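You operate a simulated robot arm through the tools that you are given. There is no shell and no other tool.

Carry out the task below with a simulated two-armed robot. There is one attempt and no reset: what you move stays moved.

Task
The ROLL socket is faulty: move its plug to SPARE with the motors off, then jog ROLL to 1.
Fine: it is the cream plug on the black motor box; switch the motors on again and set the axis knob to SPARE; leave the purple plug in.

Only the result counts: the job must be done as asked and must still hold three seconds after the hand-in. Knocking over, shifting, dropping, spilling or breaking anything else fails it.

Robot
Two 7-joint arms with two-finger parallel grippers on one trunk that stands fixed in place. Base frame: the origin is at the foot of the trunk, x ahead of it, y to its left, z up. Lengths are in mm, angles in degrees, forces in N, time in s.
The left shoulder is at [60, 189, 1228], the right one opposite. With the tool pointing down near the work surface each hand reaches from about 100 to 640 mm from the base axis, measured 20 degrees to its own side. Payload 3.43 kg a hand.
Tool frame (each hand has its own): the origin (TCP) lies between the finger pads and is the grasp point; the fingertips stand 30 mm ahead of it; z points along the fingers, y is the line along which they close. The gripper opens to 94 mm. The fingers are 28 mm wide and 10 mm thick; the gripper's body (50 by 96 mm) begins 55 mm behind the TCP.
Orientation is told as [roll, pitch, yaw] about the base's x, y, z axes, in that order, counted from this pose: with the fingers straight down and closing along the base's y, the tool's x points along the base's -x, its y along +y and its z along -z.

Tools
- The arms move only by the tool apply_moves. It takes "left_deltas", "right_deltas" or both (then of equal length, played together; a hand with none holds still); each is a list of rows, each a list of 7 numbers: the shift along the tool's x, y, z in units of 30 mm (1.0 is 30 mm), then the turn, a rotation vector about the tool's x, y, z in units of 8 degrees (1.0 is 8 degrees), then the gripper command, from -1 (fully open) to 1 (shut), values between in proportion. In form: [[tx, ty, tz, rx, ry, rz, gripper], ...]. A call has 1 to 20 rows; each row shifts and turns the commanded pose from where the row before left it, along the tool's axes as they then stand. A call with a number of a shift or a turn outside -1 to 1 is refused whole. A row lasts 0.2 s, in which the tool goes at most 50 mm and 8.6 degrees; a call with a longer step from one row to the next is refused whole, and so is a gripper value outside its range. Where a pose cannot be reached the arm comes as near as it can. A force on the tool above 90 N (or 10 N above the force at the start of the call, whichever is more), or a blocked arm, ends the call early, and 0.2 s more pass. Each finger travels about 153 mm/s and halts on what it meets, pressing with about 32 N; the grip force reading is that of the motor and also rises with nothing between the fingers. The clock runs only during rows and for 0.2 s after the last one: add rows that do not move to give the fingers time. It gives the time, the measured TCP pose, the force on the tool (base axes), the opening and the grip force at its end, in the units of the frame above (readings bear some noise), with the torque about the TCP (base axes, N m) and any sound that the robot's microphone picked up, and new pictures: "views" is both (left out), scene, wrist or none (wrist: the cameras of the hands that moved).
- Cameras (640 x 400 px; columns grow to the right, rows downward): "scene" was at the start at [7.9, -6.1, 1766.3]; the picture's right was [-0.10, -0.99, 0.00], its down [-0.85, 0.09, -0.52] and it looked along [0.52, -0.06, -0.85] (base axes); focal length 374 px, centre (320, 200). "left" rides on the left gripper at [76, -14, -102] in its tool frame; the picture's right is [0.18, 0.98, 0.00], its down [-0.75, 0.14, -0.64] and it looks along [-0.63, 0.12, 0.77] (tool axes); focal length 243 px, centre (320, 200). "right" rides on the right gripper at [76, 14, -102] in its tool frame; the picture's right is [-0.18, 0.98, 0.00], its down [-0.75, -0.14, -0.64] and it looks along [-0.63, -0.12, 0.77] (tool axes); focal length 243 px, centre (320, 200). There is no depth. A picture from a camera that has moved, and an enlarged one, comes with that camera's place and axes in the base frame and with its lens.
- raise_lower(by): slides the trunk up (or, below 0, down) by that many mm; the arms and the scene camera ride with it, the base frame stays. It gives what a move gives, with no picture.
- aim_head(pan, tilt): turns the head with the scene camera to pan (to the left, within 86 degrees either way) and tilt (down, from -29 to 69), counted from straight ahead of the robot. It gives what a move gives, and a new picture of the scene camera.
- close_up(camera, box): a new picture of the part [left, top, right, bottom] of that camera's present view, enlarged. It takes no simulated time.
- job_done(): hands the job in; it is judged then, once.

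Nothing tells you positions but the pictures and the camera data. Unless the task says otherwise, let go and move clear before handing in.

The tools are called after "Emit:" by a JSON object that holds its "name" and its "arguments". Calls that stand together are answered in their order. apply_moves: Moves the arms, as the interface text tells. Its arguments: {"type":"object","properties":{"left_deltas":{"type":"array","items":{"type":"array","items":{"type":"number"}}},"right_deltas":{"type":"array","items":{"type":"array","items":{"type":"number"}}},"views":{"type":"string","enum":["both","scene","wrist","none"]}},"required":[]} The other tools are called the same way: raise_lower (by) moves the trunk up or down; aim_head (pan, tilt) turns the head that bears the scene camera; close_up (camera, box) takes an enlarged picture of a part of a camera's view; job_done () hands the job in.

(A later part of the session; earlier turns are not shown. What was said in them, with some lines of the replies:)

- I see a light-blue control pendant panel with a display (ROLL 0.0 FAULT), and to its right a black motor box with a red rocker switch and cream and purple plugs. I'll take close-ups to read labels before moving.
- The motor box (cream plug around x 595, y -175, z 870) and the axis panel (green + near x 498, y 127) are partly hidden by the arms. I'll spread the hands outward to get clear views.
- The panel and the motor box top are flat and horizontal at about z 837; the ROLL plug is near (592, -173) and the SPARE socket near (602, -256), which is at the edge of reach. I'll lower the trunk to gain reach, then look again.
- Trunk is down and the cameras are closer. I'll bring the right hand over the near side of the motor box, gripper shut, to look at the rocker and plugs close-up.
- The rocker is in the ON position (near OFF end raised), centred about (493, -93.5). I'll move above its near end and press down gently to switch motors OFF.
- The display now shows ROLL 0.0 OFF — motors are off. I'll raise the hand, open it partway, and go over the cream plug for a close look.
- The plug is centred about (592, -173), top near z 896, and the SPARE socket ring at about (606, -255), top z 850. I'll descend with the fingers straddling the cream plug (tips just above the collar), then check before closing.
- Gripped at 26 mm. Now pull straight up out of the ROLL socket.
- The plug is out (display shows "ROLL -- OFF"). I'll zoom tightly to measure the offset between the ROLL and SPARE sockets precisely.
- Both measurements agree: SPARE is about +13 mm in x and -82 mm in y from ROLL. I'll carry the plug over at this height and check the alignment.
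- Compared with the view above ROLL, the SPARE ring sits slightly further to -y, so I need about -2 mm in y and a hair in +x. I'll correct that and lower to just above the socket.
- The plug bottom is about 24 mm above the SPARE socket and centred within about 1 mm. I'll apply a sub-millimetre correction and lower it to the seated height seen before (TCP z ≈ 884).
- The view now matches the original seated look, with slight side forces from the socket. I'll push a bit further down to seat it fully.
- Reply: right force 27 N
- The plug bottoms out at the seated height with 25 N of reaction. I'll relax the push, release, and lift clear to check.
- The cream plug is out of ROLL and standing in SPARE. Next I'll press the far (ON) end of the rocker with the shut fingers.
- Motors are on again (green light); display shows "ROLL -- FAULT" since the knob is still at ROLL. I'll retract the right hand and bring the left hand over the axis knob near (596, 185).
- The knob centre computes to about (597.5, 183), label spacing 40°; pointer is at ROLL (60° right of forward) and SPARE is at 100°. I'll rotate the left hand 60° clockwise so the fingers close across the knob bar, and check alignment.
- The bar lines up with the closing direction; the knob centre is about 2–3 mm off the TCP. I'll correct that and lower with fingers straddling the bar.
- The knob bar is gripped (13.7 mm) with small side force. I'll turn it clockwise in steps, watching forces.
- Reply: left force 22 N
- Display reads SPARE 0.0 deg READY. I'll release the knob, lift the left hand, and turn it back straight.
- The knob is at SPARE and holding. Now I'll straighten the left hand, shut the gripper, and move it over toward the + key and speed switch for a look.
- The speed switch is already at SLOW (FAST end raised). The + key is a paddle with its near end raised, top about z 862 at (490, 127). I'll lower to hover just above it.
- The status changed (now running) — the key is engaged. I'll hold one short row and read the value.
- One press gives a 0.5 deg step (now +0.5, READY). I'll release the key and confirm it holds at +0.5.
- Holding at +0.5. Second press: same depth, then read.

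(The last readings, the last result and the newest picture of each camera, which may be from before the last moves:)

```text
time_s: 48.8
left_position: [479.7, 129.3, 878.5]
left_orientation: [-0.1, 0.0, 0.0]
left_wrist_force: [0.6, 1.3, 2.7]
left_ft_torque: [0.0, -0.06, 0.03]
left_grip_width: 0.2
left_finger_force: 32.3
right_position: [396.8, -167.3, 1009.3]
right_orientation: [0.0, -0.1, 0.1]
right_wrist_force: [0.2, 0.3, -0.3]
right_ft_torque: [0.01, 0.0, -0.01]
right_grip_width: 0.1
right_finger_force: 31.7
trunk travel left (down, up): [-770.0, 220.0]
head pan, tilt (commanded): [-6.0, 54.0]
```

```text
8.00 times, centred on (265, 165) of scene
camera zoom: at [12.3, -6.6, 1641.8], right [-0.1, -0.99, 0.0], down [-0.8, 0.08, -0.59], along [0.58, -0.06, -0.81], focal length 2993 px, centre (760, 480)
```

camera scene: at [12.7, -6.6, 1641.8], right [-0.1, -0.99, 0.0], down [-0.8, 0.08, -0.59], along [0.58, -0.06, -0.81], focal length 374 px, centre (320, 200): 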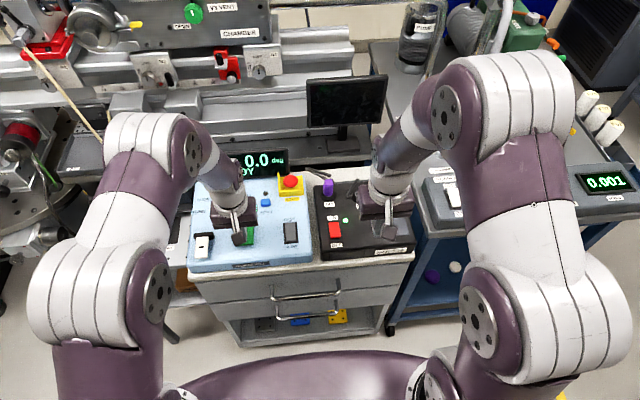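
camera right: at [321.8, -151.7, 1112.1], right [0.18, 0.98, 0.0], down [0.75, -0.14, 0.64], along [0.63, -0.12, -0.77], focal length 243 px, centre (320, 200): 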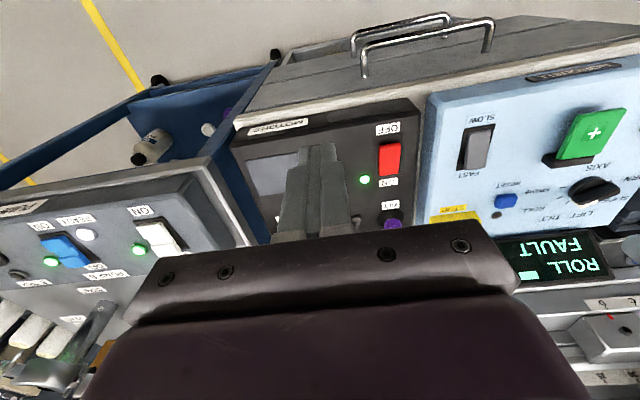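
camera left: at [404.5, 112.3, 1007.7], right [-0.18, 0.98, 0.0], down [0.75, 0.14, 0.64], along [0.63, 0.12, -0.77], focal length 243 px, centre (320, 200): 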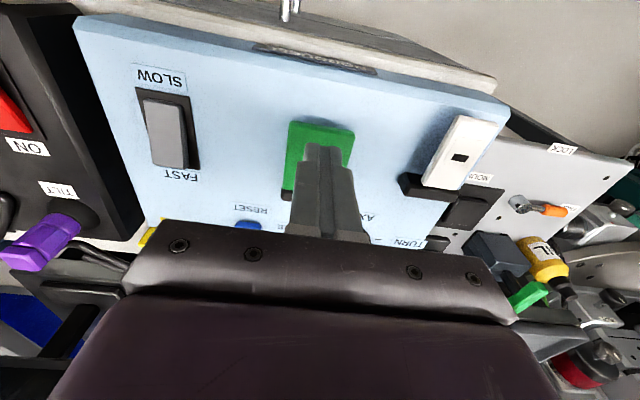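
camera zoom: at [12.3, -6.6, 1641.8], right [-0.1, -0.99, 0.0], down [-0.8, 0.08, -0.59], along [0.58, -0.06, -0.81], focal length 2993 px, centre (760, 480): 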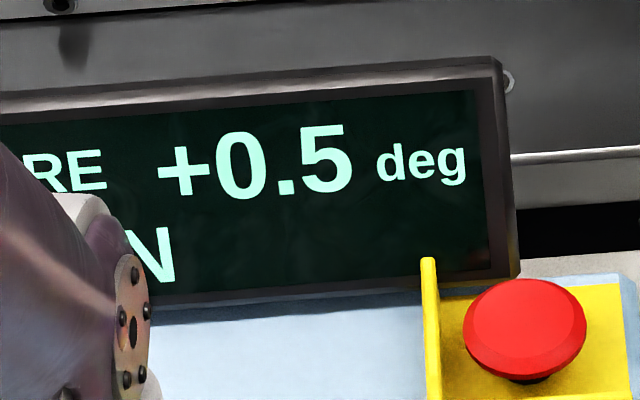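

Emit:
{"name": "apply_moves", "arguments": {"left_deltas": [[0, 0, 0, 0, 0, 0, 1]], "views": "none"}}

Emit:
{"name": "close_up", "arguments": {"camera": "scene", "box": [230, 140, 300, 190]}}

```text
time_s: 49.2
left_position: [480.2, 129.1, 879.1]
left_orientation: [0.0, 0.0, 0.0]
left_wrist_force: [0.7, 0.1, 2.9]
left_ft_torque: [0.03, -0.07, 0.0]
left_grip_width: 0.2
left_finger_force: 32.2
right_position: [397.3, -167.3, 1008.1]
right_orientation: [0.0, 0.0, 0.1]
right_wrist_force: [1.1, 0.2, 0.1]
right_ft_torque: [0.0, 0.01, 0.0]
right_grip_width: 0.0
right_finger_force: 31.7
trunk travel left (down, up): [-770.0, 220.0]
head pan, tilt (commanded): [-6.0, 54.0]
```

```text
8.00 times, centred on (265, 165) of scene
camera zoom: at [12.3, -6.6, 1641.8], right [-0.1, -0.99, 0.0], down [-0.8, 0.08, -0.59], along [0.58, -0.06, -0.81], focal length 2993 px, centre (760, 480)
```

zoom: 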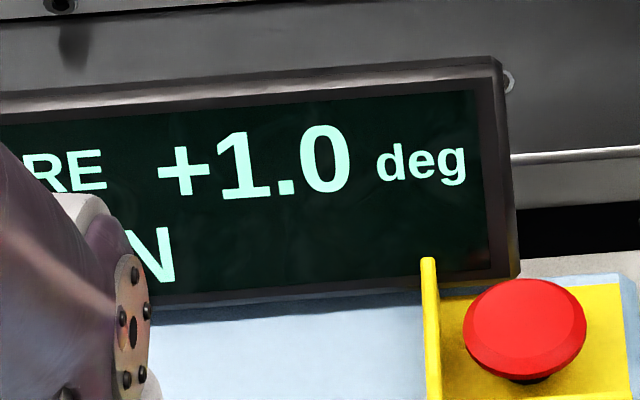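

It reads +1.0 now; releasing the key immediately.

Emit:
{"name": "apply_moves", "arguments": {"left_deltas": [[0, 0, -1, 0, 0, 0, 1], [0, 0, -1, 0, 0, 0, 1], [0, 0, 0, 0, 0, 0, 1]], "views": "none"}}

Emit:
{"name": "close_up", "arguments": {"camera": "scene", "box": [190, 140, 310, 260]}}

```text
time_s: 50.0
left_position: [479.3, 128.2, 939.2]
left_orientation: [0.0, 0.1, 0.0]
left_wrist_force: [0.5, 0.4, 0.0]
left_ft_torque: [0.01, 0.0, -0.02]
left_grip_width: 0.0
left_finger_force: 31.8
right_position: [398.5, -166.7, 1009.4]
right_orientation: [-0.1, 0.0, 0.0]
right_wrist_force: [0.1, -0.2, -0.2]
right_ft_torque: [0.0, -0.01, 0.02]
right_grip_width: 0.0
right_finger_force: 32.4
trunk travel left (down, up): [-770.0, 220.0]
head pan, tilt (commanded): [-6.0, 54.0]
```

```text
3.33 times, centred on (250, 200) of scene
camera zoom: at [13.3, -6.6, 1641.8], right [-0.1, -0.99, 0.0], down [-0.8, 0.08, -0.59], along [0.58, -0.06, -0.81], focal length 1247 px, centre (553, 200)
```

zoom: 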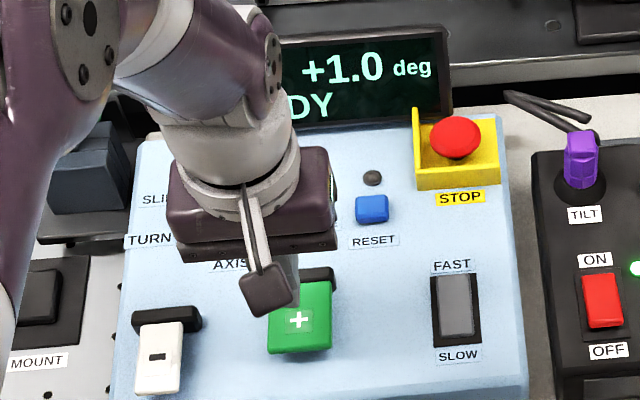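

+1.0 deg, READY. Now I'll move both hands clear and verify the final state of plug, knob, switch and display.

Emit:
{"name": "apply_moves", "arguments": {"left_deltas": [[0, 0, -1, 0, 0, 0, 1], [0, 0, -1, 0, 0, 0, 1], [0.6, 0.9, 0, 0, 0, 0, 1], [0.6, 0.9, 0, 0, 0, 0, 1], [0.6, 0.9, 0, 0, 0, 0, 1], [0.6, 0.9, 0, 0, 0, 0, 1], [0, 1, 0, 0, 0, 0, 1], [0, 1, 0, 0, 0, 0, 1]], "right_deltas": [[0, 0, -1, 0, 0, 0, 1], [0, 0, -1, 0, 0, 0, 1], [0.4, -1, 0, 0, 0, 0, 1], [0.4, -1, 0, 0, 0, 0, 1], [0.4, -1, 0, 0, 0, 0, 1], [0.4, -1, 0, 0, 0, 0, 1], [0, -1, 0, 0, 0, 0, 1], [0, 0, 0, 0, 0, 0, 1]], "views": "both"}}

Emit:
{"name": "close_up", "arguments": {"camera": "scene", "box": [180, 140, 310, 260]}}

Emit:
{"name": "close_up", "arguments": {"camera": "scene", "box": [300, 140, 420, 260]}}

Emit:
{"name": "close_up", "arguments": {"camera": "scene", "box": [315, 165, 415, 215]}}

```text
time_s: 51.8
left_position: [407.7, 296.9, 998.2]
left_orientation: [-0.1, 0.0, 0.0]
left_wrist_force: [-0.8, 0.4, -0.1]
left_ft_torque: [-0.02, -0.01, 0.01]
left_grip_width: 0.0
left_finger_force: 31.9
right_position: [350.9, -316.2, 1069.5]
right_orientation: [-0.1, 0.0, 0.0]
right_wrist_force: [0.1, 0.6, 1.0]
right_ft_torque: [0.02, 0.01, 0.0]
right_grip_width: 0.1
right_finger_force: 32.1
trunk travel left (down, up): [-770.0, 220.0]
head pan, tilt (commanded): [-6.0, 54.0]
camera scene: at [12.4, -4.8, 1641.8], right [-0.1, -0.99, 0.0], down [-0.8, 0.08, -0.59], along [0.58, -0.06, -0.81], focal length 374 px, centre (320, 200)
camera right: at [274.1, -301.4, 1171.8], right [0.18, 0.98, 0.0], down [0.75, -0.14, 0.64], along [0.63, -0.12, -0.77], focal length 243 px, centre (320, 200)
camera left: at [331.6, 281.6, 1100.5], right [-0.18, 0.98, 0.0], down [0.75, 0.14, 0.64], along [0.63, 0.12, -0.77], focal length 243 px, centre (320, 200)
```

scene: 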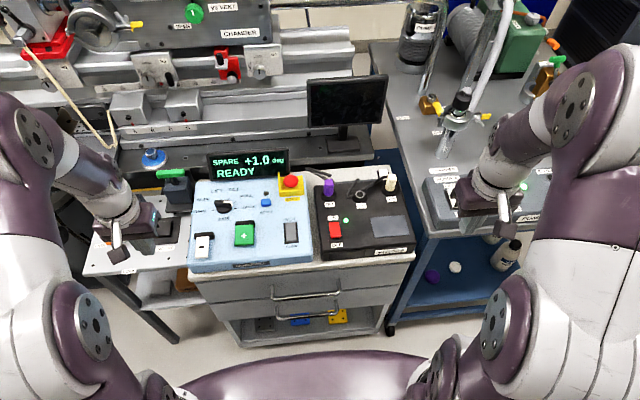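
right: 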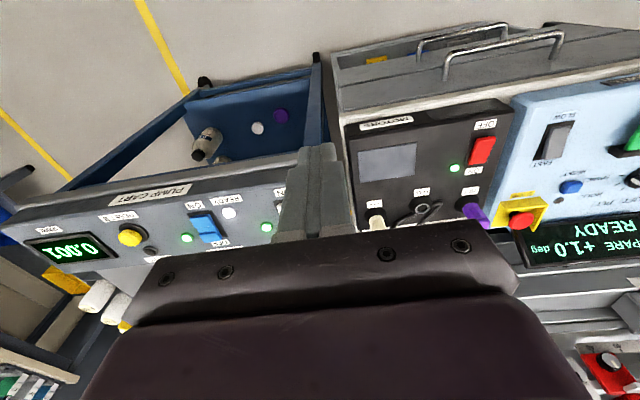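
left: 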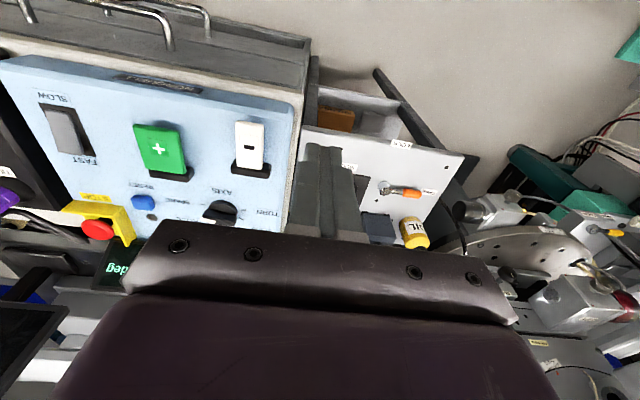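

```text
3.33 times, centred on (245, 200) of scene
camera zoom: at [12.4, -4.8, 1641.8], right [-0.1, -0.99, 0.0], down [-0.8, 0.08, -0.59], along [0.58, -0.06, -0.81], focal length 1247 px, centre (570, 200)
```

zoom: 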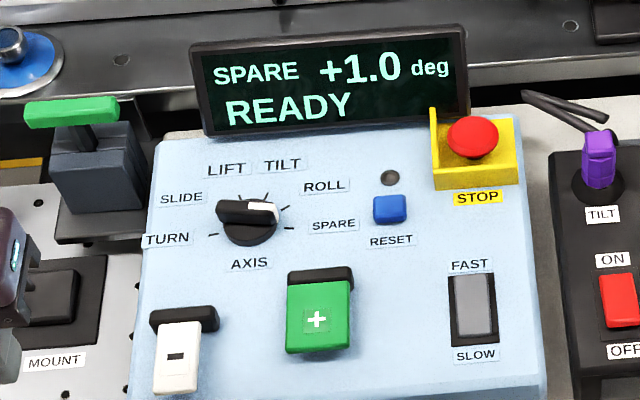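

```text
3.33 times, centred on (360, 200) of scene
camera zoom: at [12.4, -4.8, 1641.8], right [-0.1, -0.99, 0.0], down [-0.8, 0.08, -0.59], along [0.58, -0.06, -0.81], focal length 1247 px, centre (187, 200)
```

zoom: 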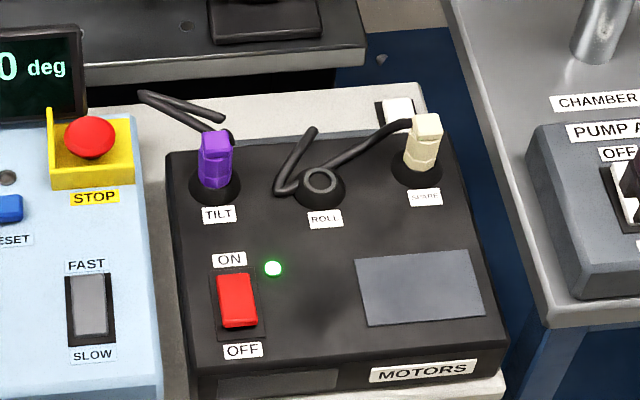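

```text
6.40 times, centred on (365, 190) of scene
camera zoom: at [12.4, -4.8, 1641.8], right [-0.1, -0.99, 0.0], down [-0.8, 0.08, -0.59], along [0.58, -0.06, -0.81], focal length 2394 px, centre (32, 264)
```

zoom: 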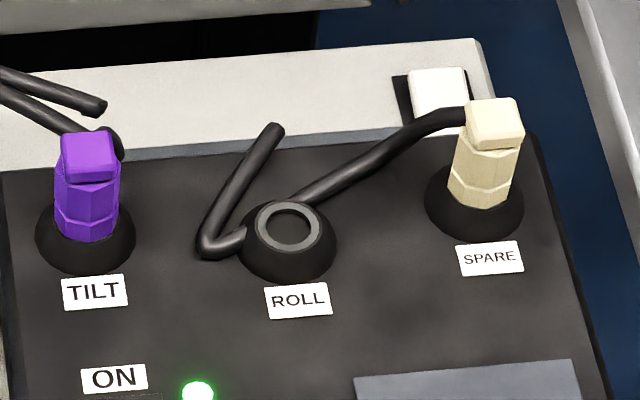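

Everything checks out: the display shows SPARE +1.0 deg READY and the motors are on. The cream plug is seated in SPARE, the purple plug is still in TILT, the knob is at SPARE, and both hands are clear. I'm handing in.

Emit:
{"name": "job_done", "arguments": {}}

```text
The job is handed in.
```

The ROLL motor now runs from the SPARE socket and has been jogged to 1. The display reads "SPARE +1.0 deg READY".

- **Plug:** with the motors off, I moved the cream plug from ROLL to SPARE. The purple plug stayed in TILT.
- **Motors:** they are back on, and the fault cleared once the axis knob was at SPARE.
- **Jog:** the speed switch was already at SLOW, where each press of + moved the axis 0.5 deg. Two presses brought it to 1.0.

Nothing else was moved or knocked, as far as the pictures show, and both hands were clear before I handed the job in.
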